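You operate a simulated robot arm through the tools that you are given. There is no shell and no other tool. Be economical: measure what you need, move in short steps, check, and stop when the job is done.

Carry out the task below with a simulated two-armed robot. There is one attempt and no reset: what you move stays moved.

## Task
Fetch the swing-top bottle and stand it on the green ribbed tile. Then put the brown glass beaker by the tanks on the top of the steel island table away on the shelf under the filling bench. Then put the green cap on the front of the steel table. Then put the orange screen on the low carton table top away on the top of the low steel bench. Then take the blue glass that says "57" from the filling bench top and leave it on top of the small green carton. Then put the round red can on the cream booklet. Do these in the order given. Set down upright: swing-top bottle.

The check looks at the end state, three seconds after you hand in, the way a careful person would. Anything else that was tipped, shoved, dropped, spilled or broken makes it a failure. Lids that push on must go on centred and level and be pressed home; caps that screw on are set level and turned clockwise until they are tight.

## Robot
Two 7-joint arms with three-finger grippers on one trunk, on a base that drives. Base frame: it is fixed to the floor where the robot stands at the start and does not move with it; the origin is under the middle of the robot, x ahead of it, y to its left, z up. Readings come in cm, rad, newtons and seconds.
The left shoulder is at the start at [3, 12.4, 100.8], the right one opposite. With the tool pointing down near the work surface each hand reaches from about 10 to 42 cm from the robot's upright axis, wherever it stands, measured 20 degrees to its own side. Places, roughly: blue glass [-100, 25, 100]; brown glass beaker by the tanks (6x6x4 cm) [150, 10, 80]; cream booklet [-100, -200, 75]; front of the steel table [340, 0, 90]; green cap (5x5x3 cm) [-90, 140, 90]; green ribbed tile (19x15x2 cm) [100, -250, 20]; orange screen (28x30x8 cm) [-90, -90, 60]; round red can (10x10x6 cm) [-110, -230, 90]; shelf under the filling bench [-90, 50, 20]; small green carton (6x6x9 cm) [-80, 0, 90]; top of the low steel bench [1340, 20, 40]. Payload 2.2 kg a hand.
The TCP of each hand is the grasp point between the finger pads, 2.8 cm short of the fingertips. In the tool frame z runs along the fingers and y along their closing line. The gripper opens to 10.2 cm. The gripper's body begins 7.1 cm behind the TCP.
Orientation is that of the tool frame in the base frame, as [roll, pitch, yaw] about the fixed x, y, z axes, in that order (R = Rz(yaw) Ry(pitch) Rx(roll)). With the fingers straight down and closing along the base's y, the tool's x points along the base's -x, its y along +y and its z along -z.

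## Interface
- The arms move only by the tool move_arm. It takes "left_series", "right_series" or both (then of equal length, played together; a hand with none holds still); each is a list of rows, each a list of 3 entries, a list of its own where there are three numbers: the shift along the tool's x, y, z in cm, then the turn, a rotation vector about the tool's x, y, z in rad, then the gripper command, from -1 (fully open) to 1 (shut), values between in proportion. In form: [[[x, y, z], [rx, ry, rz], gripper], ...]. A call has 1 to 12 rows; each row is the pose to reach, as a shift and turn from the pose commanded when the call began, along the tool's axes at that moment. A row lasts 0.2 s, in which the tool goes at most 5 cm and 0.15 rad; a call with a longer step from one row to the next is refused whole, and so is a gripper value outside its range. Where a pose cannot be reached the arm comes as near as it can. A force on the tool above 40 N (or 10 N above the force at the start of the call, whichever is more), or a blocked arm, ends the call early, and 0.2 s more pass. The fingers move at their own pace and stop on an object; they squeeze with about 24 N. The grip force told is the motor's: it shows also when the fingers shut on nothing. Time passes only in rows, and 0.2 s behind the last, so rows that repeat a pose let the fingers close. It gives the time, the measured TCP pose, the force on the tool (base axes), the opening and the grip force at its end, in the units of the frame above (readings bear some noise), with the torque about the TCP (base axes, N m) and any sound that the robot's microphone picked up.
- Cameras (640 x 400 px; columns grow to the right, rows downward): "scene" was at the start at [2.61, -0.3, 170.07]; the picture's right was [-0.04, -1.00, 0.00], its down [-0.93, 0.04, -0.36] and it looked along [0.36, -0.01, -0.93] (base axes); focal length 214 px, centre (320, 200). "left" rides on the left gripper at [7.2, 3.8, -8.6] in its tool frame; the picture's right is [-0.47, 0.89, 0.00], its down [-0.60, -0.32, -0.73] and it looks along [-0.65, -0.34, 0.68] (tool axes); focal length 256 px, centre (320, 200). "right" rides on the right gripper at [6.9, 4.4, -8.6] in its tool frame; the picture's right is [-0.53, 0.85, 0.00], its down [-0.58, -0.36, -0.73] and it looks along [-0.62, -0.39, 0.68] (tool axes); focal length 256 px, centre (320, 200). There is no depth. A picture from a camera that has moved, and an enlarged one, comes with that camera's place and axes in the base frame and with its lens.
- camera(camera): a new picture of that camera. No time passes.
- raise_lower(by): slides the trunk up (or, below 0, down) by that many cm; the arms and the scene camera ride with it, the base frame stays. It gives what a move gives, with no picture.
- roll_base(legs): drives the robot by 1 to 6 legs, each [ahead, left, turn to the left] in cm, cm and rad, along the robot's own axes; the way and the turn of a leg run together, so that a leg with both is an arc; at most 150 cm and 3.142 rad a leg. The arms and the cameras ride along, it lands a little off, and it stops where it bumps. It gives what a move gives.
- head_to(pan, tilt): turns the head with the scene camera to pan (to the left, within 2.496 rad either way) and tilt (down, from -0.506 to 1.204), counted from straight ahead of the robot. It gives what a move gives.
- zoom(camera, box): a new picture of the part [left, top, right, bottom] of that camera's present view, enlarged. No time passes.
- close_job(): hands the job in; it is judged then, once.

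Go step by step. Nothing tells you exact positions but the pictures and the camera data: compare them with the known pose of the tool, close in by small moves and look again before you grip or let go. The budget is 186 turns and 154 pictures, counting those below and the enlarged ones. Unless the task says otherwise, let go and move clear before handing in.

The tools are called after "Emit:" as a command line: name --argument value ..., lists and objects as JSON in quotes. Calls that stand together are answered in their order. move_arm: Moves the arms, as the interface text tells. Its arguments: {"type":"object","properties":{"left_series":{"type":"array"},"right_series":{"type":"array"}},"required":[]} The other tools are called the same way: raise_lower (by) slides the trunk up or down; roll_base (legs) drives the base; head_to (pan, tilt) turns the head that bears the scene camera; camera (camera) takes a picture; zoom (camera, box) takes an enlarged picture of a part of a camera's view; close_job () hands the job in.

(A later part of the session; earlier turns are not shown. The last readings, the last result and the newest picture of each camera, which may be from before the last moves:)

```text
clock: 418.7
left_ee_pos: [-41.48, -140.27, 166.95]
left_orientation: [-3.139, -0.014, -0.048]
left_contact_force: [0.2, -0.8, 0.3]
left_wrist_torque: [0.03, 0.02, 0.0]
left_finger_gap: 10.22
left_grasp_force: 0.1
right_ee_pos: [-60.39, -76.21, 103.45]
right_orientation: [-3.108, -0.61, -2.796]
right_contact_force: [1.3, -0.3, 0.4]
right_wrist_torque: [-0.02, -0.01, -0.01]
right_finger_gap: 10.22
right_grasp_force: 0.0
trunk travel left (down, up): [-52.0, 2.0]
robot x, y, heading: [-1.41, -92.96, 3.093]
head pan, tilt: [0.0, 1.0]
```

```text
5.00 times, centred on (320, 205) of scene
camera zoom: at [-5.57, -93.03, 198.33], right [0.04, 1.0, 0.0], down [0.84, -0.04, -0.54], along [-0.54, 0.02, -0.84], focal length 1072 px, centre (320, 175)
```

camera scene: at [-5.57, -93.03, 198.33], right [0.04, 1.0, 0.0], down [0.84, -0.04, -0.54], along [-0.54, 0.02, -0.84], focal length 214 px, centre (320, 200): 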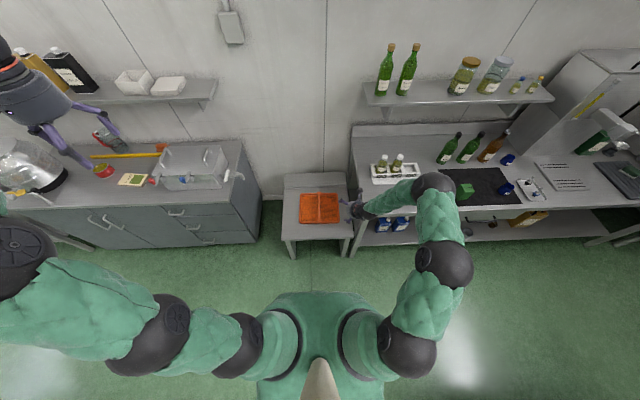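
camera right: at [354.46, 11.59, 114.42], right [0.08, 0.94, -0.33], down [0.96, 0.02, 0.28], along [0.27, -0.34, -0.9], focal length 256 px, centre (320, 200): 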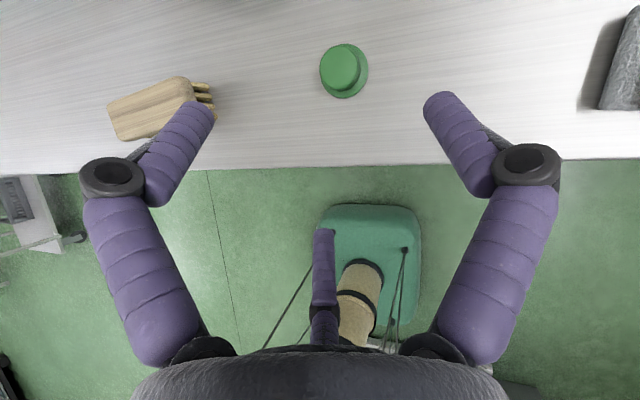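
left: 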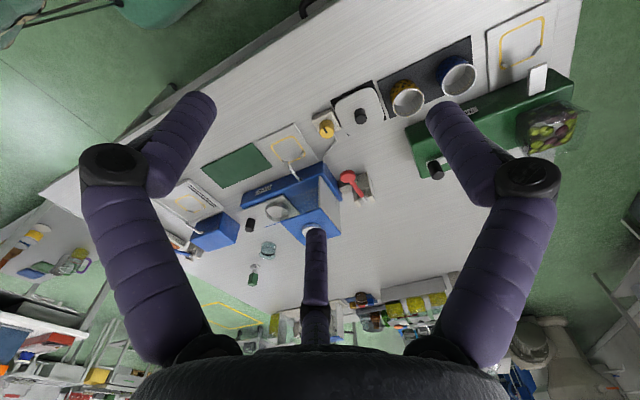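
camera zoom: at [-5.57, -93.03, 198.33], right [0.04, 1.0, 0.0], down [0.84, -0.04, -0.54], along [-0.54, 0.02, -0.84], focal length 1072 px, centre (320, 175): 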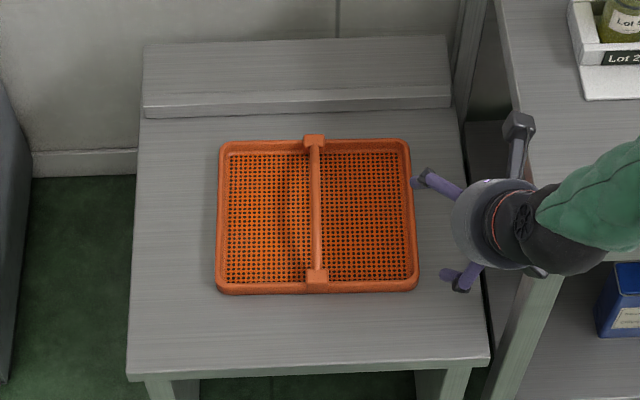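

It's a mesh tray with a central handle bar running along x. I'll grip the bar from above at about (-88,-91). Align, lower trunk, approach.

Emit:
roll_base --legs '[[0, 11.5, 0.048], [21, 0, 0]]'

Emit:
raise_lower --by -22

Emit:
camera --camera "right"

```text
clock: 421.1
left_ee_pos: [-59.93, -153.8, 167.05]
left_orientation: [-3.138, -0.013, 0.0]
left_contact_force: [-0.3, -0.3, 0.5]
left_wrist_torque: [0.01, -0.03, 0.0]
left_finger_gap: 10.21
left_grasp_force: 0.2
right_ee_pos: [-81.79, -90.74, 103.47]
right_orientation: [-3.109, -0.61, -2.749]
right_contact_force: [-0.1, 0.0, 0.4]
right_wrist_torque: [-0.01, -0.01, -0.01]
right_finger_gap: 10.2
right_grasp_force: 0.1
trunk travel left (down, up): [-52.0, 2.0]
robot x, y, heading: [-22.0, -104.9, -3.137]
head pan, tilt: [0.0, 1.0]
```

```text
clock: 423.5
left_ee_pos: [-59.92, -153.82, 145.0]
left_orientation: [-3.139, -0.011, -0.001]
left_contact_force: [0.4, -0.5, -0.1]
left_wrist_torque: [0.01, -0.01, -0.01]
left_finger_gap: 10.2
left_grasp_force: 0.0
right_ee_pos: [-81.82, -90.77, 81.5]
right_orientation: [-3.108, -0.61, -2.749]
right_contact_force: [0.9, 0.5, -0.7]
right_wrist_torque: [0.01, 0.01, -0.01]
right_finger_gap: 10.18
right_grasp_force: 0.0
trunk travel left (down, up): [-30.0, 24.0]
robot x, y, heading: [-22.43, -105.16, -3.139]
head pan, tilt: [0.0, 1.0]
```

```text
16 pictures are left
camera right: at [-84.34, -86.71, 92.42], right [0.07, 0.94, -0.33], down [0.96, 0.03, 0.28], along [0.27, -0.33, -0.9], focal length 256 px, centre (320, 200)
```

right: 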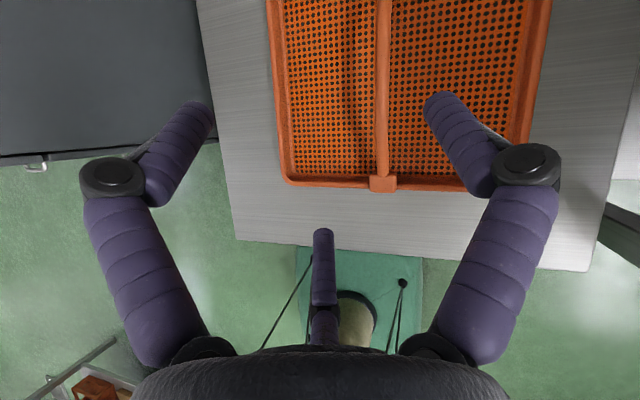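

Bar at y≈-89.5, height ≈65. Turn the hand square to the bar and go just above it.

Emit:
move_arm --right_series '[[[-0.2, 1.3, 3.6], [-0.075, 0.004, 0.11], -1], [[-0.4, 2.6, 7.2], [-0.15, 0.008, 0.22], -1], [[-0.6, 3.9, 10.7], [-0.229, 0.011, 0.328], -1], [[-0.8, 4.8, 13.3], [-0.229, 0.011, 0.328], -1]]'

Emit:
camera --camera "right"

```text
clock: 424.5
left_ee_pos: [-60.04, -153.74, 145.05]
left_orientation: [-3.14, -0.013, 0.001]
left_contact_force: [0.0, -0.2, 0.9]
left_wrist_torque: [-0.01, -0.01, -0.02]
left_finger_gap: 10.2
left_grasp_force: 0.0
right_ee_pos: [-89.9, -89.43, 70.04]
right_orientation: [-3.109, -0.611, 3.134]
right_contact_force: [0.7, 0.3, -0.4]
right_wrist_torque: [-0.04, -0.03, 0.04]
right_finger_gap: 10.18
right_grasp_force: 0.1
trunk travel left (down, up): [-30.0, 24.0]
robot x, y, heading: [-22.1, -105.04, -3.14]
head pan, tilt: [0.0, 1.0]
```

```text
15 pictures are left
camera right: at [-90.72, -84.7, 80.84], right [0.43, 0.84, -0.33], down [0.9, -0.35, 0.28], along [0.12, -0.41, -0.9], focal length 256 px, centre (320, 200)
```

right: 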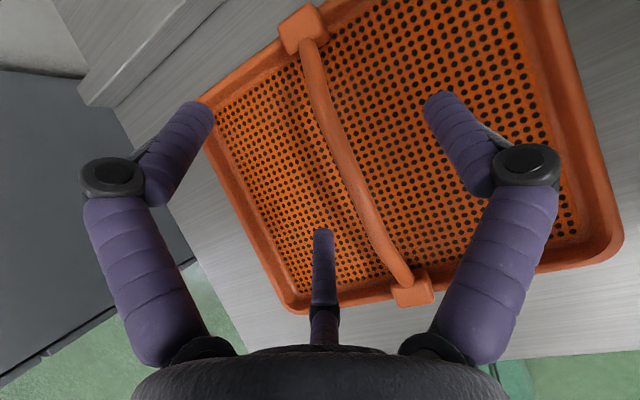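

Nicely straddling the bar. Lower 5 cm and close.

Emit:
move_arm --right_series '[[[-1.4, -0.2, 2.1], [0, 0, 0], -1], [[-2.9, -0.4, 4.1], [0, 0, 0], -1], [[-2.9, -0.4, 4.1], [0, 0, 0], 0], [[-2.9, -0.4, 4.1], [0, 0, 0], 1], [[-2.9, -0.4, 4.1], [0, 0, 0], 1], [[-2.9, -0.4, 4.1], [0, 0, 0], 1]]'

Emit:
move_arm --right_series '[[[0.6, 0, -0.8], [0, 0, 0], 1], [[1.2, 0, -1.6], [0, 0, 0], 1], [[1.8, 0, -2.5], [0, 0, 0], 1], [[2.4, 0, -3.4], [0, 0, 0], 1]]'

```text
clock: 425.9
left_ee_pos: [-60.05, -153.71, 145.05]
left_orientation: [-3.14, -0.013, 0.001]
left_contact_force: [-0.5, 0.1, 0.6]
left_wrist_torque: [0.0, 0.02, -0.03]
left_finger_gap: 10.2
left_grasp_force: 0.0
right_ee_pos: [-89.93, -89.99, 65.01]
right_orientation: [-3.11, -0.608, 3.135]
right_contact_force: [0.3, 0.3, 0.1]
right_wrist_torque: [-0.01, 0.45, -0.1]
right_finger_gap: 2.14
right_grasp_force: 24.4
trunk travel left (down, up): [-30.0, 24.0]
robot x, y, heading: [-22.37, -104.82, -3.137]
head pan, tilt: [0.0, 1.0]
```

```text
clock: 426.9
left_ee_pos: [-59.98, -153.73, 144.99]
left_orientation: [-3.141, -0.011, 0.001]
left_contact_force: [-0.2, -0.6, 0.3]
left_wrist_torque: [-0.02, 0.0, 0.03]
left_finger_gap: 10.19
left_grasp_force: 0.0
right_ee_pos: [-90.01, -89.79, 69.2]
right_orientation: [-3.109, -0.609, 3.133]
right_contact_force: [0.3, 1.0, -6.3]
right_wrist_torque: [-0.04, 0.06, 0.01]
right_finger_gap: 1.91
right_grasp_force: 24.1
trunk travel left (down, up): [-30.0, 24.0]
robot x, y, heading: [-22.59, -104.72, -3.135]
head pan, tilt: [0.0, 1.0]
```

The screen is held (0.6 kg). Raise the trunk and back out through the gap down the hall.

Emit:
raise_lower --by 24

Emit:
roll_base --legs '[[-20, 0, 0], [-130, 2, 0], [-150, 0, 0], [-150, 0, 0]]'

```text
clock: 429.4
left_ee_pos: [-60.03, -153.77, 168.95]
left_orientation: [-3.14, -0.015, -0.001]
left_contact_force: [-0.1, -0.5, 0.2]
left_wrist_torque: [0.0, 0.0, 0.02]
left_finger_gap: 10.19
left_grasp_force: 0.0
right_ee_pos: [-89.99, -89.81, 93.19]
right_orientation: [-3.108, -0.609, 3.135]
right_contact_force: [1.0, 0.3, -6.5]
right_wrist_torque: [-0.06, 0.04, 0.04]
right_finger_gap: 1.88
right_grasp_force: 24.2
trunk travel left (down, up): [-54.0, 0.0]
robot x, y, heading: [-22.69, -104.78, -3.141]
head pan, tilt: [0.0, 1.0]
```

```text
clock: 451.0
left_ee_pos: [384.77, -156.75, 168.96]
left_orientation: [-3.139, -0.012, -0.025]
left_contact_force: [0.4, -0.3, -0.3]
left_wrist_torque: [0.01, 0.0, 0.03]
left_finger_gap: 10.21
left_grasp_force: 0.1
right_ee_pos: [356.17, -92.11, 93.14]
right_orientation: [-3.108, -0.61, 3.111]
right_contact_force: [0.3, 0.2, -0.9]
right_wrist_torque: [-0.02, -0.03, 0.0]
right_finger_gap: 0.22
right_grasp_force: 24.2
trunk travel left (down, up): [-54.0, 0.0]
robot x, y, heading: [423.39, -108.75, 3.124]
head pan, tilt: [0.0, 1.0]
```

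The screen has been lost from the grip somewhere on the way. Looking for it.

Emit:
head_to --pan 0.0 --tilt 0.55

Emit:
camera --camera "scene"

```text
clock: 451.9
left_ee_pos: [384.59, -156.85, 169.02]
left_orientation: [-3.141, -0.013, -0.024]
left_contact_force: [-0.1, -0.3, 0.2]
left_wrist_torque: [-0.01, 0.01, -0.01]
left_finger_gap: 10.22
left_grasp_force: 0.2
right_ee_pos: [356.27, -92.03, 93.35]
right_orientation: [-3.11, -0.61, 3.109]
right_contact_force: [-0.7, -0.1, 0.1]
right_wrist_torque: [-0.03, 0.01, 0.05]
right_finger_gap: 0.22
right_grasp_force: 24.3
trunk travel left (down, up): [-54.0, 0.0]
robot x, y, heading: [423.23, -108.65, 3.122]
head pan, tilt: [0.0, 0.55]
```

```text
14 pictures are left
camera scene: at [417.43, -108.84, 203.97], right [0.02, 1.0, 0.0], down [0.52, -0.01, -0.85], along [-0.85, 0.02, -0.52], focal length 214 px, centre (320, 200)
```

scene: 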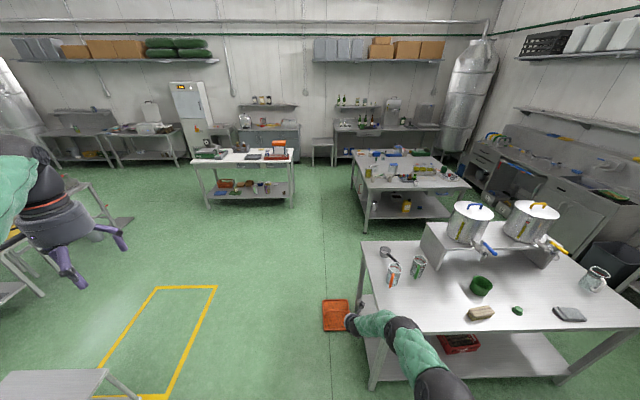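

The screen lies flat on the floor near (301,-90). I'll lower fully, approach and look with the hand camera.

Emit:
raise_lower --by -40

Emit:
raise_lower --by -14

Emit:
roll_base --legs '[[54, 4, 0.018]]'

Emit:
move_arm --right_series '[[[-2.3, 0, 3.3], [0, 0, 0], -1], [[-4.6, 0, 6.5], [0, 0, 0], -1], [[-6.9, 0, 9.8], [0, 0, 0], -1]]'

Emit:
camera --camera "right"

```text
clock: 455.7
left_ee_pos: [384.7, -156.8, 129.0]
left_orientation: [-3.14, -0.011, -0.023]
left_contact_force: [0.7, 0.2, -0.3]
left_wrist_torque: [0.03, 0.02, 0.0]
left_finger_gap: 10.22
left_grasp_force: 0.0
right_ee_pos: [356.23, -92.08, 53.33]
right_orientation: [-3.108, -0.612, 3.111]
right_contact_force: [0.5, 0.8, -0.2]
right_wrist_torque: [-0.01, 0.01, 0.0]
right_finger_gap: 0.2
right_grasp_force: 24.2
trunk travel left (down, up): [-14.0, 40.0]
robot x, y, heading: [423.59, -109.02, 3.118]
head pan, tilt: [0.0, 0.55]
```

```text
clock: 457.4
left_ee_pos: [384.73, -156.8, 115.08]
left_orientation: [-3.139, -0.012, -0.024]
left_contact_force: [-0.1, 0.6, 0.6]
left_wrist_torque: [0.0, 0.01, -0.02]
left_finger_gap: 10.2
left_grasp_force: 0.1
right_ee_pos: [356.07, -92.16, 39.35]
right_orientation: [-3.11, -0.611, 3.11]
right_contact_force: [0.8, 0.1, 0.4]
right_wrist_torque: [0.0, -0.01, 0.0]
right_finger_gap: 0.21
right_grasp_force: 24.0
trunk travel left (down, up): [0.0, 54.0]
robot x, y, heading: [423.27, -109.02, 3.122]
head pan, tilt: [0.0, 0.55]
```

```text
clock: 460.5
left_ee_pos: [330.58, -160.3, 115.01]
left_orientation: [-3.14, -0.013, -0.013]
left_contact_force: [0.1, -0.2, 1.0]
left_wrist_torque: [0.0, -0.02, -0.02]
left_finger_gap: 10.19
left_grasp_force: 0.0
right_ee_pos: [301.49, -95.97, 39.21]
right_orientation: [-3.107, -0.61, 3.122]
right_contact_force: [0.4, -0.9, 0.4]
right_wrist_torque: [0.03, 0.04, 0.01]
right_finger_gap: 0.17
right_grasp_force: 23.9
trunk travel left (down, up): [0.0, 54.0]
robot x, y, heading: [369.06, -112.04, 3.132]
head pan, tilt: [0.0, 0.55]
```

```text
clock: 461.3
left_ee_pos: [330.52, -160.42, 114.95]
left_orientation: [-3.14, -0.016, -0.013]
left_contact_force: [0.4, 0.2, -0.9]
left_wrist_torque: [0.01, -0.05, -0.04]
left_finger_gap: 10.18
left_grasp_force: 0.1
right_ee_pos: [301.58, -96.21, 27.07]
right_orientation: [-3.108, -0.614, 3.119]
right_contact_force: [-0.8, -0.5, 1.3]
right_wrist_torque: [-0.03, -0.09, 0.0]
right_finger_gap: 10.22
right_grasp_force: 0.1
trunk travel left (down, up): [0.0, 54.0]
robot x, y, heading: [369.05, -111.74, 3.133]
head pan, tilt: [0.0, 0.55]
```

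```text
13 pictures are left
camera right: at [300.83, -91.56, 37.97], right [0.44, 0.84, -0.33], down [0.89, -0.36, 0.28], along [0.11, -0.42, -0.9], focal length 256 px, centre (320, 200)
```

right: 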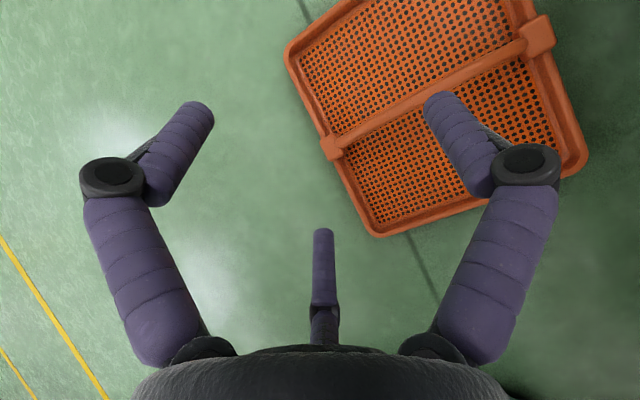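

The tray lies upright with its bar now along y at x≈299. I'll reposition to face it along the bar (heading +y) and grip deeper this time.

Emit:
roll_base --legs '[[0, 90, 0], [0, 0, -1.562], [0, 85, 0], [58, 0, 0]]'

Emit:
move_arm --right_series '[[[-4.4, 0, -1.6], [0, 0, 0], -1], [[-8.8, 0, -3.2], [0, 0, 0], -1], [[-13, 0, -4], [0, 0, 0], -1], [[-16, 0, -2], [0, 0, 0], -1], [[-17.5, 0, 0], [0, 0, 0], -1]]'

Emit:
camera --camera "right"

```text
clock: 466.8
left_ee_pos: [324.98, -243.61, 114.88]
left_orientation: [-3.138, -0.016, -0.118]
left_contact_force: [0.3, -1.4, 0.0]
left_wrist_torque: [0.02, 0.03, -0.03]
left_finger_gap: 10.21
left_grasp_force: 0.0
right_ee_pos: [302.93, -176.97, 27.15]
right_orientation: [-3.108, -0.612, 3.015]
right_contact_force: [0.5, 0.0, 0.5]
right_wrist_torque: [0.01, 0.01, 0.02]
right_finger_gap: 10.18
right_grasp_force: 0.1
trunk travel left (down, up): [0.0, 54.0]
robot x, y, heading: [368.44, -199.59, 3.026]
head pan, tilt: [0.0, 0.55]
stopped in leg 2: the robot was blocked; the commanded pose is now the measured one
```

```text
clock: 468.0
left_ee_pos: [324.93, -243.63, 114.9]
left_orientation: [-3.14, -0.015, -0.116]
left_contact_force: [0.4, -0.8, 0.7]
left_wrist_torque: [-0.02, 0.01, -0.03]
left_finger_gap: 10.25
left_grasp_force: 0.2
right_ee_pos: [316.85, -178.72, 16.86]
right_orientation: [-3.108, -0.61, 3.015]
right_contact_force: [0.2, 0.7, 0.4]
right_wrist_torque: [-0.02, -0.03, 0.0]
right_finger_gap: 10.21
right_grasp_force: 0.0
trunk travel left (down, up): [0.0, 54.0]
robot x, y, heading: [368.2, -199.49, 3.02]
head pan, tilt: [0.0, 0.55]
```

```text
12 pictures are left
camera right: at [316.59, -173.98, 27.74], right [0.52, 0.79, -0.33], down [0.85, -0.45, 0.28], along [0.07, -0.43, -0.9], focal length 256 px, centre (320, 200)
```

right: 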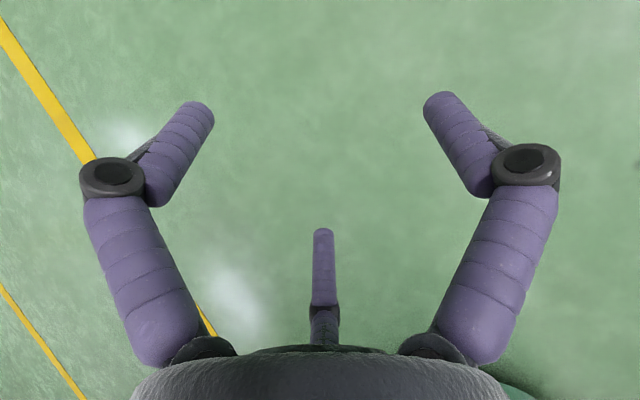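

The turn was blocked (probably the trolley behind). Move away from it first, then turn.

Emit:
roll_base --legs '[[60, 0, 0], [0, 0, -1.449]]'

```text
clock: 475.0
left_ee_pos: [257.29, -156.37, 114.86]
left_orientation: [3.142, -0.014, -1.538]
left_contact_force: [0.3, 0.3, -0.1]
left_wrist_torque: [-0.03, -0.01, 0.02]
left_finger_gap: 10.2
left_grasp_force: 0.0
right_ee_pos: [320.04, -138.7, 16.82]
right_orientation: [-3.108, -0.611, 1.598]
right_contact_force: [-0.5, -0.3, -0.1]
right_wrist_torque: [0.0, 0.03, -0.01]
right_finger_gap: 10.21
right_grasp_force: 0.0
trunk travel left (down, up): [0.0, 54.0]
robot x, y, heading: [307.2, -192.71, 1.601]
head pan, tilt: [0.0, 0.55]
```

Emit:
roll_base --legs '[[0, 22.5, -0.03], [47, 0, 0]]'

Emit:
camera --camera "right"

```text
clock: 479.0
left_ee_pos: [235.04, -109.5, 114.93]
left_orientation: [-3.14, -0.016, -1.559]
left_contact_force: [0.3, 0.3, -0.3]
left_wrist_torque: [-0.02, -0.04, 0.0]
left_finger_gap: 10.19
left_grasp_force: 0.1
right_ee_pos: [298.37, -93.04, 16.99]
right_orientation: [-3.11, -0.606, 1.574]
right_contact_force: [0.2, 0.9, -0.6]
right_wrist_torque: [0.02, -0.03, -0.01]
right_finger_gap: 10.21
right_grasp_force: 0.0
trunk travel left (down, up): [0.0, 54.0]
robot x, y, heading: [284.53, -146.31, 1.581]
head pan, tilt: [0.0, 0.55]
```

```text
11 pictures are left
camera right: at [302.98, -92.2, 27.76], right [0.85, -0.42, -0.33], down [-0.34, -0.9, 0.28], along [-0.41, -0.13, -0.9], focal length 256 px, centre (320, 200)
```

right: 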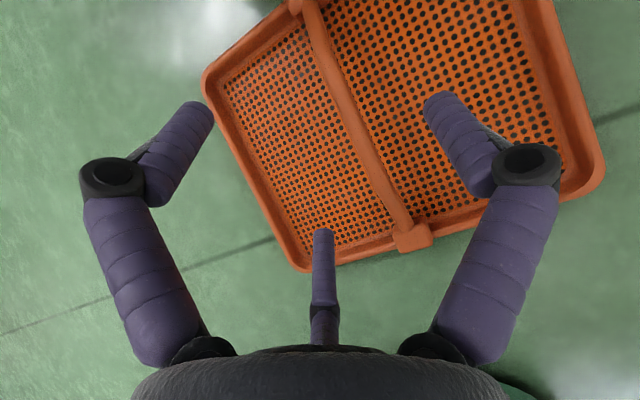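

Aligned like before. Move the base 8 cm closer and lower over the bar, deeper this time, then grip.

Emit:
roll_base --legs '[[8, 0, 0]]'

Emit:
move_arm --right_series '[[[-3.2, 0.3, 2.3], [0, 0, 0], -1], [[-6.4, 0.6, 4.6], [0, 0, 0], -1], [[-9.6, 0.8, 7], [0, 0, 0], -1]]'

```text
clock: 480.1
left_ee_pos: [234.89, -101.33, 114.87]
left_orientation: [-3.138, -0.016, -1.557]
left_contact_force: [0.1, 0.9, -0.4]
left_wrist_torque: [-0.05, -0.01, -0.01]
left_finger_gap: 10.19
left_grasp_force: 0.0
right_ee_pos: [298.26, -85.17, 16.88]
right_orientation: [-3.109, -0.609, 1.575]
right_contact_force: [0.4, 0.3, -0.8]
right_wrist_torque: [0.02, 0.0, 0.0]
right_finger_gap: 10.2
right_grasp_force: 0.1
trunk travel left (down, up): [0.0, 54.0]
robot x, y, heading: [284.1, -138.58, 1.58]
head pan, tilt: [0.0, 0.55]
```

```text
clock: 480.9
left_ee_pos: [234.88, -101.59, 114.88]
left_orientation: [-3.138, -0.015, -1.558]
left_contact_force: [0.3, 0.1, 0.0]
left_wrist_torque: [0.0, -0.04, -0.01]
left_finger_gap: 10.21
left_grasp_force: 0.1
right_ee_pos: [298.36, -86.41, 13.11]
right_orientation: [-3.108, -0.61, 1.574]
right_contact_force: [0.4, -0.3, 0.2]
right_wrist_torque: [0.01, 0.04, 0.01]
right_finger_gap: 10.19
right_grasp_force: 0.0
right hand out of reach, approached as far as the arm can: row 2, 3
trunk travel left (down, up): [0.0, 54.0]
robot x, y, heading: [284.46, -138.25, 1.587]
head pan, tilt: [0.0, 0.55]
```

Reach limit; bring the base closer so the arm works nearer in.

Emit:
roll_base --legs '[[8, 0, -0.01]]'

Emit:
move_arm --right_series '[[[-3.5, 0.2, -1.5], [0, 0, 0], -1], [[-7, 0.3, -2], [0, 0, 0], -1], [[-10.3, 0.4, -1.2], [0, 0, 0], -1], [[-12.8, 0.6, 0], [0, 0, 0], -1]]'

```text
clock: 482.1
left_ee_pos: [235.15, -93.23, 114.7]
left_orientation: [-3.138, -0.017, -1.566]
left_contact_force: [-0.5, 0.3, 0.9]
left_wrist_torque: [0.01, -0.01, -0.01]
left_finger_gap: 10.19
left_grasp_force: 0.1
right_ee_pos: [298.82, -78.51, 13.14]
right_orientation: [-3.105, -0.611, 1.567]
right_contact_force: [-0.2, -0.4, 0.8]
right_wrist_torque: [0.01, 0.0, 0.01]
right_finger_gap: 10.2
right_grasp_force: 0.1
trunk travel left (down, up): [0.0, 54.0]
robot x, y, heading: [284.34, -130.65, 1.575]
head pan, tilt: [0.0, 0.55]
stopped in leg 1: the robot was blocked; the commanded pose is now the measured one
```

```text
clock: 483.1
left_ee_pos: [235.17, -93.06, 114.91]
left_orientation: [-3.138, -0.018, -1.567]
left_contact_force: [-0.2, 1.0, 0.0]
left_wrist_torque: [-0.03, 0.0, 0.03]
left_finger_gap: 10.19
left_grasp_force: 0.0
right_ee_pos: [300.0, -89.01, 9.25]
right_orientation: [-3.108, -0.611, 1.567]
right_contact_force: [-0.8, 0.6, -0.2]
right_wrist_torque: [-0.01, 0.01, -0.03]
right_finger_gap: 10.22
right_grasp_force: 0.0
right hand out of reach, approached as far as the arm can: row 3, 4
trunk travel left (down, up): [0.0, 54.0]
robot x, y, heading: [284.46, -130.7, 1.576]
head pan, tilt: [0.0, 0.55]
```

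Emit:
move_arm --right_series '[[[-1, -0.8, 1.2], [0, -0.12, 0], -1], [[-2, -0.8, 2.6], [0, -0.25, 0], -1], [[-2.3, -0.8, 3.3], [0, -0.25, 0], -1]]'

Emit:
camera --camera "right"

```text
clock: 483.9
left_ee_pos: [235.13, -93.04, 114.86]
left_orientation: [-3.137, -0.016, -1.567]
left_contact_force: [0.9, 0.5, 0.5]
left_wrist_torque: [0.03, 0.01, -0.02]
left_finger_gap: 10.21
left_grasp_force: 0.1
right_ee_pos: [298.94, -89.4, 8.08]
right_orientation: [-3.111, -0.36, 1.577]
right_contact_force: [-0.2, -0.5, -0.9]
right_wrist_torque: [0.03, 0.03, -0.02]
right_finger_gap: 10.21
right_grasp_force: 0.0
right hand out of reach, approached as far as the arm can: row 1, 2, 3
trunk travel left (down, up): [0.0, 54.0]
robot x, y, heading: [284.43, -130.72, 1.578]
head pan, tilt: [0.0, 0.55]
```

```text
10 pictures are left
camera right: at [303.64, -85.9, 18.48], right [0.85, -0.49, -0.21], down [-0.34, -0.8, 0.49], along [-0.41, -0.34, -0.84], focal length 256 px, centre (320, 200)
```

right: 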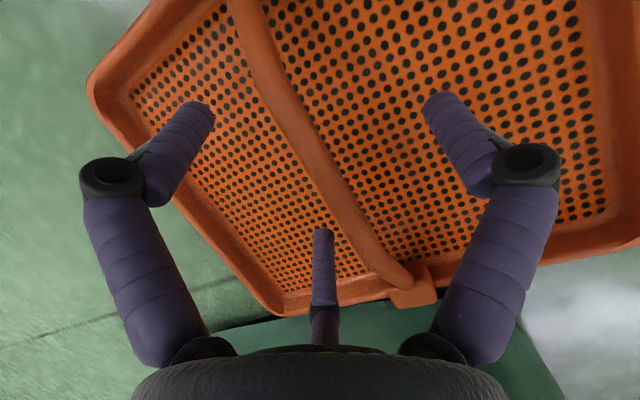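

The bar is between the fingertips. Close and lift.

Emit:
move_arm --right_series '[[[0, 0, 0.5], [0, 0, 0], 0], [[0, 0, 0.5], [0, 0, 0], 1], [[0, 0, 0.5], [0, 0, 0], 1], [[0, 0, 0.5], [0, 0, 0], 1]]'

Emit:
raise_lower --by 25

```text
clock: 484.9
left_ee_pos: [235.08, -93.0, 114.87]
left_orientation: [-3.138, -0.018, -1.567]
left_contact_force: [-0.5, 0.5, 0.2]
left_wrist_torque: [-0.01, -0.01, 0.03]
left_finger_gap: 10.2
left_grasp_force: 0.1
right_ee_pos: [299.18, -89.31, 8.08]
right_orientation: [-3.113, -0.357, 1.577]
right_contact_force: [-0.1, -0.8, 0.1]
right_wrist_torque: [0.03, 0.01, 0.0]
right_finger_gap: 2.37
right_grasp_force: 23.8
right hand out of reach, approached as far as the arm can: row 1, 2, 3, 4
trunk travel left (down, up): [0.0, 54.0]
robot x, y, heading: [284.59, -130.7, 1.58]
head pan, tilt: [0.0, 0.55]
```

```text
clock: 487.5
left_ee_pos: [235.0, -92.99, 139.8]
left_orientation: [-3.137, -0.016, -1.567]
left_contact_force: [0.0, 0.9, 0.2]
left_wrist_torque: [-0.03, 0.01, -0.02]
left_finger_gap: 10.22
left_grasp_force: 0.1
right_ee_pos: [299.11, -89.43, 33.09]
right_orientation: [-3.112, -0.359, 1.576]
right_contact_force: [-0.3, 0.1, -5.5]
right_wrist_torque: [0.03, 0.03, -0.01]
right_finger_gap: 2.32
right_grasp_force: 24.0
trunk travel left (down, up): [-25.0, 29.0]
robot x, y, heading: [284.1, -130.7, 1.575]
head pan, tilt: [0.0, 0.55]
```

Held (gap 2.3). Drive sideways down the hall in stages, checking the grip.

Emit:
roll_base --legs '[[-10, -110, 0], [0, -150, 0]]'

```text
clock: 500.1
left_ee_pos: [493.57, -100.72, 139.81]
left_orientation: [-3.138, -0.016, -1.547]
left_contact_force: [0.0, -0.5, 0.3]
left_wrist_torque: [0.03, -0.02, 0.0]
left_finger_gap: 10.18
left_grasp_force: 0.1
right_ee_pos: [557.32, -95.8, 33.15]
right_orientation: [-3.113, -0.359, 1.594]
right_contact_force: [-0.5, -0.1, -6.8]
right_wrist_torque: [0.02, 0.03, 0.05]
right_finger_gap: 2.36
right_grasp_force: 24.6
trunk travel left (down, up): [-25.0, 29.0]
robot x, y, heading: [543.22, -137.54, 1.596]
head pan, tilt: [0.0, 0.55]
```

Grip is steady. Continue.

Emit:
roll_base --legs '[[-25, -147, -0.025], [0, -150, 0], [0, -150, 0]]'

Emit:
head_to --pan -0.9 --tilt 0.35

Emit:
camera --camera "scene"

```text
clock: 521.6
left_ee_pos: [943.05, -127.03, 139.84]
left_orientation: [-3.138, -0.017, -1.587]
left_contact_force: [-0.5, -0.3, -0.2]
left_wrist_torque: [0.0, 0.01, -0.01]
left_finger_gap: 10.2
left_grasp_force: 0.0
right_ee_pos: [1006.96, -124.7, 33.0]
right_orientation: [-3.112, -0.359, 1.556]
right_contact_force: [-0.3, 1.0, -6.0]
right_wrist_torque: [0.04, -0.01, 0.02]
right_finger_gap: 2.34
right_grasp_force: 24.6
trunk travel left (down, up): [-25.0, 29.0]
robot x, y, heading: [991.43, -165.76, 1.557]
head pan, tilt: [0.0, 0.55]
```

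```text
clock: 522.8
left_ee_pos: [943.05, -126.86, 139.74]
left_orientation: [-3.139, -0.018, -1.588]
left_contact_force: [0.4, -0.2, 0.9]
left_wrist_torque: [0.0, -0.01, 0.02]
left_finger_gap: 10.2
left_grasp_force: 0.0
right_ee_pos: [1007.01, -124.6, 33.18]
right_orientation: [-3.112, -0.36, 1.555]
right_contact_force: [-1.0, 0.6, -6.5]
right_wrist_torque: [0.02, 0.03, 0.01]
right_finger_gap: 2.34
right_grasp_force: 24.2
trunk travel left (down, up): [-25.0, 29.0]
robot x, y, heading: [991.16, -165.75, 1.561]
head pan, tilt: [-0.901, 0.351]
```

```text
9 pictures are left
camera scene: at [998.71, -162.86, 176.8], right [0.61, -0.79, 0.0], down [-0.27, -0.21, -0.94], along [0.74, 0.57, -0.34], focal length 214 px, centre (320, 200)
```

scene: 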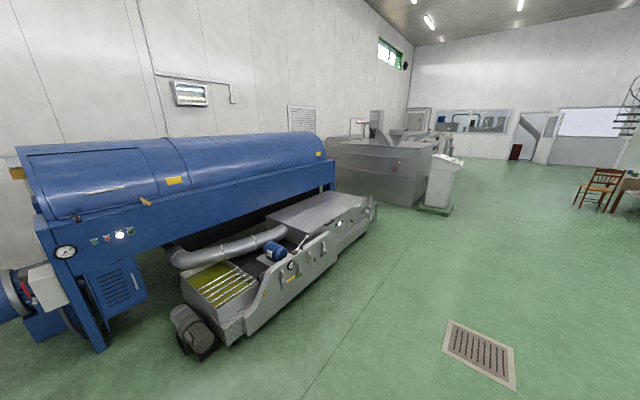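

The low steel bench is the flat steel top beyond the blue machine, around (1250–1380, 5–35). Drive until in front of it and look.

Emit:
roll_base --legs '[[0, -150, 0.01], [0, -150, 0], [0, -28, 0]]'

Emit:
head_to --pan 0.0 --tilt 0.6

Emit:
camera --camera "scene"

```text
clock: 538.9
left_ee_pos: [1273.22, -135.28, 139.75]
left_orientation: [-3.14, -0.019, -1.617]
left_contact_force: [-0.1, 0.0, -0.6]
left_wrist_torque: [-0.02, 0.03, 0.02]
left_finger_gap: 10.22
left_grasp_force: 0.0
right_ee_pos: [1337.1, -135.01, 32.98]
right_orientation: [-3.109, -0.36, 1.526]
right_contact_force: [0.7, -0.5, -5.8]
right_wrist_torque: [0.04, 0.01, -0.01]
right_finger_gap: 2.35
right_grasp_force: 24.2
trunk travel left (down, up): [-25.0, 29.0]
robot x, y, heading: [1320.05, -175.42, 1.524]
head pan, tilt: [-0.901, 0.351]
```

```text
clock: 540.0
left_ee_pos: [1272.99, -135.24, 139.8]
left_orientation: [-3.138, -0.018, -1.619]
left_contact_force: [0.3, -0.3, 0.3]
left_wrist_torque: [-0.01, 0.01, 0.0]
left_finger_gap: 10.2
left_grasp_force: 0.0
right_ee_pos: [1337.03, -134.85, 33.16]
right_orientation: [-3.112, -0.359, 1.526]
right_contact_force: [-0.5, 0.8, -6.4]
right_wrist_torque: [0.03, 0.03, 0.0]
right_finger_gap: 2.36
right_grasp_force: 23.6
trunk travel left (down, up): [-25.0, 29.0]
robot x, y, heading: [1320.08, -175.55, 1.526]
head pan, tilt: [0.0, 0.6]
```

```text
8 pictures are left
camera scene: at [1320.42, -169.47, 174.53], right [1.0, -0.04, 0.0], down [-0.03, -0.56, -0.82], along [0.04, 0.82, -0.57], focal length 214 px, centre (320, 200)
```

scene: 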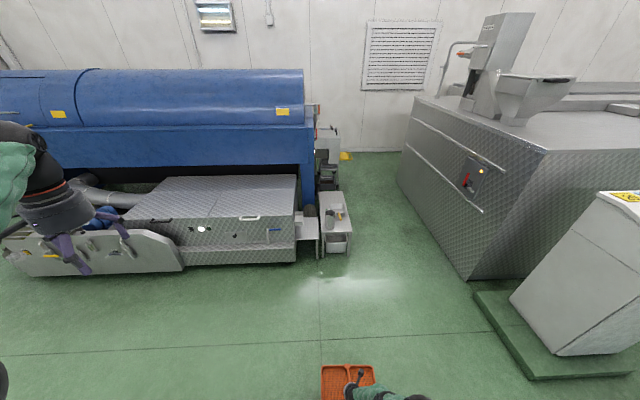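

The actual low steel bench is the small one at ~(1342,10) right of the machine. Zoom in.

Emit:
zoom --camera "scene" --box '[285, 165, 385, 265]'

```text
4.00 times, centred on (335, 215) of scene
camera zoom: at [1320.42, -169.47, 174.53], right [1.0, -0.04, 0.0], down [-0.03, -0.56, -0.82], along [0.04, 0.82, -0.57], focal length 858 px, centre (260, 140)
```

zoom: 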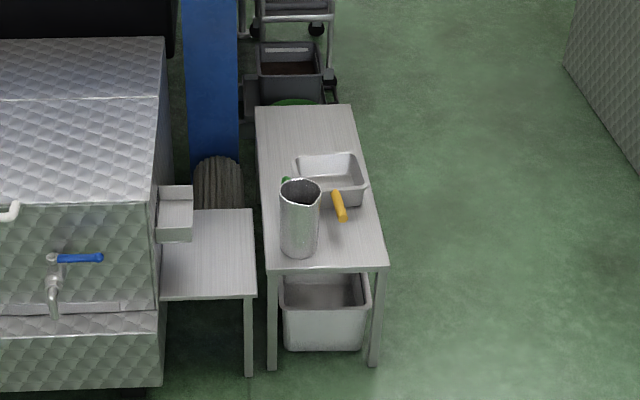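

Free space is at the bench's far end (y≈23–48, top z≈36). I'll raise up, go up the corridor on its right side and face it from there.

Emit:
raise_lower --by 29

Emit:
roll_base --legs '[[0, -75, 0.045], [150, 0, 0], [47, 0, 0]]'

```text
clock: 543.0
left_ee_pos: [1273.03, -135.29, 168.76]
left_orientation: [-3.138, -0.018, -1.618]
left_contact_force: [0.3, -0.3, 0.1]
left_wrist_torque: [-0.02, 0.0, 0.02]
left_finger_gap: 10.23
left_grasp_force: 0.1
right_ee_pos: [1337.0, -135.02, 62.15]
right_orientation: [-3.113, -0.358, 1.526]
right_contact_force: [0.0, -0.5, -6.0]
right_wrist_torque: [0.04, 0.02, 0.02]
right_finger_gap: 2.32
right_grasp_force: 24.3
trunk travel left (down, up): [-54.0, 0.0]
robot x, y, heading: [1319.93, -175.16, 1.524]
head pan, tilt: [0.0, 0.6]
```

```text
clock: 556.4
left_ee_pos: [1344.94, 57.19, 168.82]
left_orientation: [-3.139, -0.018, -1.57]
left_contact_force: [0.2, 0.0, 0.1]
left_wrist_torque: [-0.01, 0.0, 0.01]
left_finger_gap: 10.2
left_grasp_force: 0.0
right_ee_pos: [1408.78, 60.38, 62.12]
right_orientation: [-3.11, -0.36, 1.571]
right_contact_force: [-0.1, -0.4, -7.1]
right_wrist_torque: [0.03, 0.02, 0.0]
right_finger_gap: 2.36
right_grasp_force: 23.9
trunk travel left (down, up): [-54.0, 0.0]
robot x, y, heading: [1394.1, 19.48, 1.572]
head pan, tilt: [0.0, 0.6]
```

Good. Now turn left to face the bench and take a look.

Emit:
roll_base --legs '[[0, 0, 1.57]]'

Emit:
head_to --pan 0.0 --tilt 1.1

Emit:
camera --camera "scene"

```text
clock: 560.6
left_ee_pos: [1354.97, -28.51, 168.78]
left_orientation: [-3.137, -0.017, -0.024]
left_contact_force: [-0.4, 1.0, 0.0]
left_wrist_torque: [0.0, -0.02, -0.01]
left_finger_gap: 10.21
left_grasp_force: 0.1
right_ee_pos: [1353.12, 35.33, 62.2]
right_orientation: [-3.111, -0.36, 3.119]
right_contact_force: [0.0, -0.6, -6.4]
right_wrist_torque: [-0.05, 0.02, -0.01]
right_finger_gap: 2.35
right_grasp_force: 24.4
trunk travel left (down, up): [-54.0, 0.0]
robot x, y, heading: [1393.71, 19.41, 3.12]
head pan, tilt: [0.0, 0.6]
```

```text
clock: 561.5
left_ee_pos: [1354.93, -28.55, 168.78]
left_orientation: [-3.138, -0.018, -0.021]
left_contact_force: [0.7, 0.1, -0.1]
left_wrist_torque: [0.0, 0.0, -0.02]
left_finger_gap: 10.21
left_grasp_force: 0.1
right_ee_pos: [1353.13, 35.39, 62.11]
right_orientation: [-3.111, -0.359, 3.12]
right_contact_force: [-0.1, 0.0, -6.0]
right_wrist_torque: [0.02, 0.04, 0.02]
right_finger_gap: 2.36
right_grasp_force: 24.0
trunk travel left (down, up): [-54.0, 0.0]
robot x, y, heading: [1393.63, 19.58, 3.119]
head pan, tilt: [0.0, 1.1]
```

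```text
6 pictures are left
camera scene: at [1390.45, 19.43, 199.67], right [0.02, 1.0, 0.0], down [0.89, -0.02, -0.45], along [-0.45, 0.01, -0.89], focal length 214 px, centre (320, 200)
```

scene: 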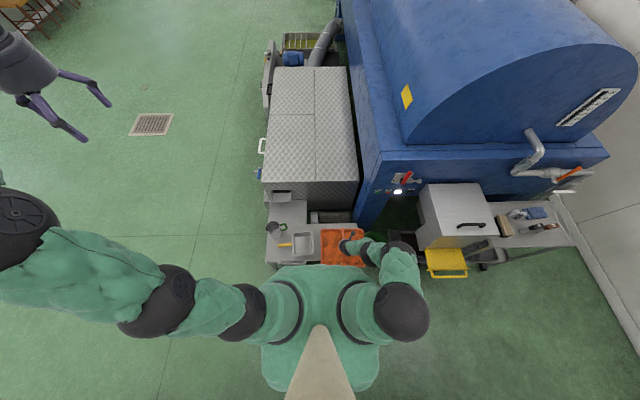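

The tray hangs over the free right part of the bench. Shift slightly to centre (1346,33.5), lower by trunk, then gently to contact.

Emit:
move_arm --right_series '[[[3.3, -1, 1.2], [0, 0, 0], 1], [[6.5, -2, 2.4], [0, 0, 0], 1]]'

Emit:
raise_lower --by -12

Emit:
move_arm --right_series '[[[-0.5, 0, 1.4], [0, 0, 0], 1], [[-1, 0, 2.6], [0, 0, 0], 1], [[-1.3, 0, 3.5], [0, 0, 0], 1], [[-1.6, 0, 4.3], [0, 0, 0], 1], [[-1.9, 0, 5.1], [0, 0, 0], 1]]'

```text
clock: 562.1
left_ee_pos: [1355.08, -28.62, 168.77]
left_orientation: [-3.138, -0.019, -0.023]
left_contact_force: [-0.9, -0.4, 0.3]
left_wrist_torque: [0.0, 0.01, 0.01]
left_finger_gap: 10.18
left_grasp_force: 0.0
right_ee_pos: [1348.8, 33.81, 63.89]
right_orientation: [-3.11, -0.357, 3.123]
right_contact_force: [-0.4, 0.0, -4.6]
right_wrist_torque: [-0.01, 0.0, 0.03]
right_finger_gap: 2.36
right_grasp_force: 24.1
right hand out of reach, approached as far as the arm can: row 1, 2
trunk travel left (down, up): [-54.0, 0.0]
robot x, y, heading: [1393.78, 19.6, 3.121]
head pan, tilt: [0.0, 1.1]
```

```text
clock: 563.6
left_ee_pos: [1354.97, -28.54, 156.9]
left_orientation: [-3.14, -0.018, -0.023]
left_contact_force: [-0.4, 0.2, 0.1]
left_wrist_torque: [0.01, 0.02, -0.05]
left_finger_gap: 10.17
left_grasp_force: 0.0
right_ee_pos: [1348.8, 33.91, 51.9]
right_orientation: [-3.111, -0.359, 3.121]
right_contact_force: [0.1, -0.4, -5.7]
right_wrist_torque: [-0.01, 0.03, 0.02]
right_finger_gap: 2.32
right_grasp_force: 23.7
trunk travel left (down, up): [-42.0, 12.0]
robot x, y, heading: [1393.75, 19.5, 3.126]
head pan, tilt: [0.0, 1.1]
```

```text
clock: 564.8
left_ee_pos: [1354.92, -28.55, 156.82]
left_orientation: [-3.138, -0.018, -0.023]
left_contact_force: [-0.6, 0.7, -0.2]
left_wrist_torque: [-0.01, 0.01, -0.04]
left_finger_gap: 10.2
left_grasp_force: 0.0
right_ee_pos: [1348.92, 33.91, 51.74]
right_orientation: [-3.11, -0.359, 3.122]
right_contact_force: [0.3, -0.1, -5.5]
right_wrist_torque: [0.0, 0.01, 0.0]
right_finger_gap: 2.33
right_grasp_force: 23.8
right hand out of reach, approached as far as the arm can: row 1, 2, 3, 4, 5
trunk travel left (down, up): [-42.0, 12.0]
robot x, y, heading: [1393.8, 19.98, 3.119]
head pan, tilt: [0.0, 1.1]
```

The arm is at its lower limit; use the trunk for the last centimetres.

Emit:
roll_base --legs '[[3, 0, 0]]'

Emit:
raise_lower --by -4

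Emit:
raise_lower --by -1.5

```text
clock: 565.7
left_ee_pos: [1352.11, -28.62, 156.87]
left_orientation: [-3.137, -0.017, -0.023]
left_contact_force: [-1.1, 0.0, -0.6]
left_wrist_torque: [0.0, -0.01, -0.01]
left_finger_gap: 10.18
left_grasp_force: 0.1
right_ee_pos: [1346.15, 33.8, 51.8]
right_orientation: [-3.11, -0.357, 3.12]
right_contact_force: [0.0, -0.3, -6.6]
right_wrist_torque: [-0.03, 0.01, -0.02]
right_finger_gap: 2.33
right_grasp_force: 24.2
trunk travel left (down, up): [-42.0, 12.0]
robot x, y, heading: [1390.86, 19.35, 3.122]
head pan, tilt: [0.0, 1.1]
```

```text
clock: 566.5
left_ee_pos: [1352.42, -28.58, 152.97]
left_orientation: [-3.141, -0.017, -0.02]
left_contact_force: [0.1, 0.9, 0.5]
left_wrist_torque: [0.0, 0.03, 0.02]
left_finger_gap: 10.21
left_grasp_force: 0.0
right_ee_pos: [1346.13, 33.92, 47.68]
right_orientation: [-3.11, -0.358, 3.12]
right_contact_force: [0.5, 0.3, -6.6]
right_wrist_torque: [-0.05, 0.02, 0.01]
right_finger_gap: 2.36
right_grasp_force: 23.9
trunk travel left (down, up): [-38.0, 16.0]
robot x, y, heading: [1391.26, 19.48, 3.121]
head pan, tilt: [0.0, 1.1]
```

```text
clock: 567.1
left_ee_pos: [1352.14, -28.62, 151.44]
left_orientation: [-3.138, -0.018, -0.021]
left_contact_force: [0.2, -0.2, -0.2]
left_wrist_torque: [0.02, -0.03, 0.01]
left_finger_gap: 10.19
left_grasp_force: 0.1
right_ee_pos: [1346.04, 34.0, 46.17]
right_orientation: [-3.112, -0.357, 3.119]
right_contact_force: [0.2, -0.7, -5.7]
right_wrist_torque: [0.0, 0.01, 0.01]
right_finger_gap: 2.32
right_grasp_force: 24.0
trunk travel left (down, up): [-36.5, 17.5]
robot x, y, heading: [1391.16, 19.34, 3.119]
head pan, tilt: [0.0, 1.1]
```

Emit:
raise_lower --by -1.2

Emit:
raise_lower --by -1

Emit:
raise_lower --by -1

```text
clock: 567.7
left_ee_pos: [1352.16, -28.69, 150.19]
left_orientation: [-3.138, -0.019, -0.021]
left_contact_force: [-0.3, 1.2, 0.3]
left_wrist_torque: [-0.02, -0.02, 0.04]
left_finger_gap: 10.21
left_grasp_force: 0.1
right_ee_pos: [1345.99, 33.94, 45.04]
right_orientation: [-3.11, -0.356, 3.121]
right_contact_force: [0.2, 0.0, -6.1]
right_wrist_torque: [-0.02, 0.0, -0.02]
right_finger_gap: 2.33
right_grasp_force: 24.2
trunk travel left (down, up): [-35.3, 18.7]
robot x, y, heading: [1391.11, 19.14, 3.123]
head pan, tilt: [0.0, 1.1]
```

```text
clock: 568.3
left_ee_pos: [1352.33, -28.69, 149.24]
left_orientation: [-3.139, -0.017, -0.02]
left_contact_force: [-0.8, 0.2, 1.0]
left_wrist_torque: [-0.01, 0.0, -0.02]
left_finger_gap: 10.16
left_grasp_force: 0.0
right_ee_pos: [1346.01, 33.95, 44.2]
right_orientation: [-3.11, -0.362, 3.124]
right_contact_force: [1.5, -5.7, 20.6]
right_wrist_torque: [-0.02, 0.33, -0.01]
right_finger_gap: 2.38
right_grasp_force: 23.5
trunk travel left (down, up): [-34.3, 19.7]
robot x, y, heading: [1391.14, 19.55, 3.124]
head pan, tilt: [0.0, 1.1]
```

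```text
clock: 568.9
left_ee_pos: [1352.23, -28.68, 148.16]
left_orientation: [-3.136, -0.015, -0.02]
left_contact_force: [-0.5, 0.0, -1.4]
left_wrist_torque: [0.01, 0.0, 0.01]
left_finger_gap: 10.18
left_grasp_force: 0.1
right_ee_pos: [1345.92, 34.05, 43.04]
right_orientation: [-3.114, -0.361, 3.123]
right_contact_force: [-7.4, -5.0, 19.2]
right_wrist_torque: [0.1, 0.2, 0.1]
right_finger_gap: 2.37
right_grasp_force: 24.7
trunk travel left (down, up): [-33.3, 20.7]
robot x, y, heading: [1391.22, 19.8, 3.12]
head pan, tilt: [0.0, 1.1]
```

Resting on the bench (contact at the expected height). Release and rise.

Emit:
move_arm --right_series '[[[0, 0, 0], [0, 0, 0], 0.5], [[0, 0, 0], [0, 0, 0], -0.3], [[0, 0, 0], [0, 0, 0], -1], [[0, 0, 0], [0, 0, 0], -1]]'

Emit:
raise_lower --by 20

Emit:
camera --camera "right"

```text
clock: 569.9
left_ee_pos: [1352.23, -28.57, 148.21]
left_orientation: [-3.14, -0.018, -0.021]
left_contact_force: [0.7, 0.0, 0.2]
left_wrist_torque: [-0.01, -0.02, -0.01]
left_finger_gap: 10.17
left_grasp_force: 0.0
right_ee_pos: [1346.17, 33.95, 42.98]
right_orientation: [-3.111, -0.357, 3.12]
right_contact_force: [0.6, 0.0, 0.1]
right_wrist_torque: [-0.02, 0.0, -0.02]
right_finger_gap: 10.19
right_grasp_force: 0.1
trunk travel left (down, up): [-33.3, 20.7]
robot x, y, heading: [1391.12, 19.52, 3.126]
head pan, tilt: [0.0, 1.1]
```

```text
clock: 572.1
left_ee_pos: [1352.09, -28.53, 168.09]
left_orientation: [-3.138, -0.018, -0.02]
left_contact_force: [-0.8, -0.1, 0.8]
left_wrist_torque: [-0.01, 0.03, 0.0]
left_finger_gap: 10.2
left_grasp_force: 0.0
right_ee_pos: [1346.18, 33.91, 63.01]
right_orientation: [-3.11, -0.357, 3.122]
right_contact_force: [0.2, 0.2, 0.5]
right_wrist_torque: [-0.01, 0.01, 0.01]
right_finger_gap: 10.19
right_grasp_force: 0.0
trunk travel left (down, up): [-53.3, 0.7]
robot x, y, heading: [1390.69, 19.71, 3.122]
head pan, tilt: [0.0, 1.1]
```

```text
5 pictures are left
camera right: at [1342.69, 38.62, 73.31], right [0.51, 0.83, -0.21], down [0.79, -0.36, 0.49], along [0.34, -0.42, -0.84], focal length 256 px, centre (320, 200)
```

right: 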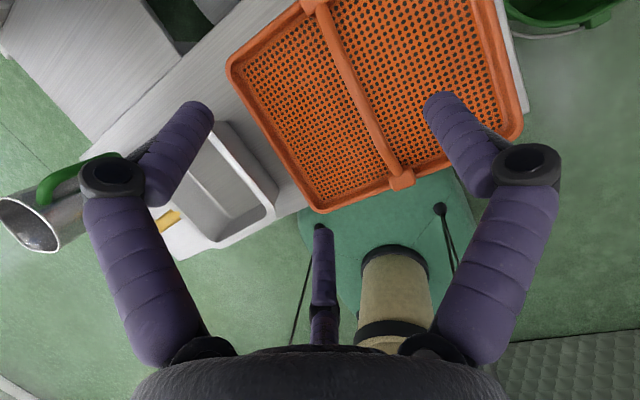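

The screen rests well on the low steel bench. Now the long way back for the blue glass.

Emit:
roll_base --legs '[[-8, 0, 0.02], [0, 150, 0], [0, 40, 0], [150, 0, 0], [150, 0, 0], [150, 0, 0]]'

```text
clock: 603.2
left_ee_pos: [912.57, -209.44, 168.19]
left_orientation: [-3.136, -0.017, -0.059]
left_contact_force: [-0.4, 0.2, 0.9]
left_wrist_torque: [-0.01, -0.02, -0.06]
left_finger_gap: 10.21
left_grasp_force: 0.1
right_ee_pos: [908.81, -146.68, 63.04]
right_orientation: [-3.11, -0.357, 3.085]
right_contact_force: [-0.8, 0.6, 0.6]
right_wrist_torque: [0.02, -0.02, 0.03]
right_finger_gap: 10.22
right_grasp_force: 0.1
trunk travel left (down, up): [-53.3, 0.7]
robot x, y, heading: [953.14, -162.84, 3.081]
head pan, tilt: [0.0, 1.1]
```

Emit:
roll_base --legs '[[0, 0, 0.06], [150, 0, 0], [150, 0, 0], [150, 0, 0], [135, -50, 0]]'

```text
clock: 632.2
left_ee_pos: [323.74, -170.76, 168.18]
left_orientation: [-3.138, -0.016, 0.015]
left_contact_force: [0.4, 0.1, 0.2]
left_wrist_torque: [-0.01, -0.04, 0.01]
left_finger_gap: 10.19
left_grasp_force: 0.0
right_ee_pos: [315.25, -108.52, 62.93]
right_orientation: [-3.11, -0.356, -3.125]
right_contact_force: [0.7, -0.1, 0.5]
right_wrist_torque: [0.03, -0.01, -0.01]
right_finger_gap: 10.19
right_grasp_force: 0.1
trunk travel left (down, up): [-53.3, 0.7]
robot x, y, heading: [360.82, -121.6, -3.128]
head pan, tilt: [0.0, 1.1]
```

Emit:
move_arm --right_series '[[[2.9, -0.1, -3.9], [0, 0.028, 0], -1], [[5.8, -0.2, -7.8], [0, 0.056, 0], -1], [[8.6, -0.4, -11.7], [0, 0.083, 0], -1], [[11.5, -0.5, -15.6], [0, 0.11, 0], -1], [[14.4, -0.7, -19.6], [0, 0.14, 0], -1], [[17.3, -0.8, -23.5], [0, 0.167, 0], -1], [[20.1, -0.9, -27.4], [0, 0.194, 0], -1], [[23, -1.1, -31.3], [0, 0.22, 0], -1], [[25.9, -1.2, -35.2], [0, 0.25, 0], -1]]'

Emit:
roll_base --legs '[[0, -11, -0.0136], [150, 0, 0], [150, 0, 0], [60, 0, 0]]'

```text
clock: 634.2
left_ee_pos: [323.83, -170.88, 168.15]
left_orientation: [-3.14, -0.016, 0.017]
left_contact_force: [-0.1, -0.2, -0.3]
left_wrist_torque: [-0.01, 0.03, -0.01]
left_finger_gap: 10.2
left_grasp_force: 0.0
right_ee_pos: [303.69, -109.03, 105.02]
right_orientation: [-3.106, -0.606, -3.136]
right_contact_force: [-0.9, -0.5, -1.0]
right_wrist_torque: [0.04, 0.04, -0.03]
right_finger_gap: 10.19
right_grasp_force: 0.0
trunk travel left (down, up): [-53.3, 0.7]
robot x, y, heading: [360.62, -121.37, -3.128]
head pan, tilt: [0.0, 1.1]
```

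```text
clock: 652.2
left_ee_pos: [-29.38, -163.66, 168.28]
left_orientation: [-3.14, -0.017, 0.036]
left_contact_force: [-0.4, -0.3, 0.1]
left_wrist_torque: [0.03, 0.02, 0.02]
left_finger_gap: 10.16
left_grasp_force: 0.0
right_ee_pos: [-50.74, -102.12, 105.0]
right_orientation: [-3.105, -0.606, -3.115]
right_contact_force: [0.2, -0.6, -0.7]
right_wrist_torque: [-0.01, 0.0, 0.01]
right_finger_gap: 10.21
right_grasp_force: 0.1
trunk travel left (down, up): [-53.3, 0.7]
robot x, y, heading: [6.27, -113.21, -3.109]
head pan, tilt: [0.0, 1.1]
```

Emit:
roll_base --legs '[[0, -127, -0.033], [15, 0, 0]]'

Emit:
camera --camera "right"

```text
clock: 659.5
left_ee_pos: [-49.03, -38.23, 168.25]
left_orientation: [-3.142, -0.015, 0.04]
left_contact_force: [0.5, 0.8, -0.2]
left_wrist_torque: [-0.02, 0.02, -0.04]
left_finger_gap: 10.2
left_grasp_force: 0.1
right_ee_pos: [-70.75, 23.05, 105.12]
right_orientation: [-3.103, -0.607, -3.109]
right_contact_force: [0.5, 0.2, -0.3]
right_wrist_torque: [0.0, 0.02, 0.01]
right_finger_gap: 10.22
right_grasp_force: 0.1
trunk travel left (down, up): [-53.3, 0.7]
robot x, y, heading: [-13.23, 12.33, -3.1]
head pan, tilt: [0.0, 1.1]
```

```text
4 pictures are left
camera right: at [-71.71, 27.66, 115.92], right [0.39, 0.86, -0.33], down [0.91, -0.31, 0.28], along [0.14, -0.41, -0.9], focal length 256 px, centre (320, 200)
```

right: 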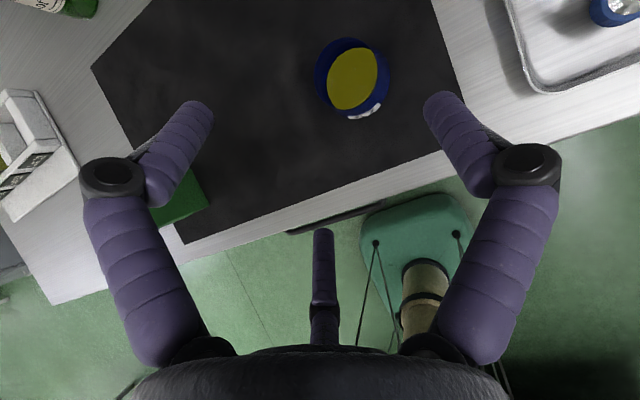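

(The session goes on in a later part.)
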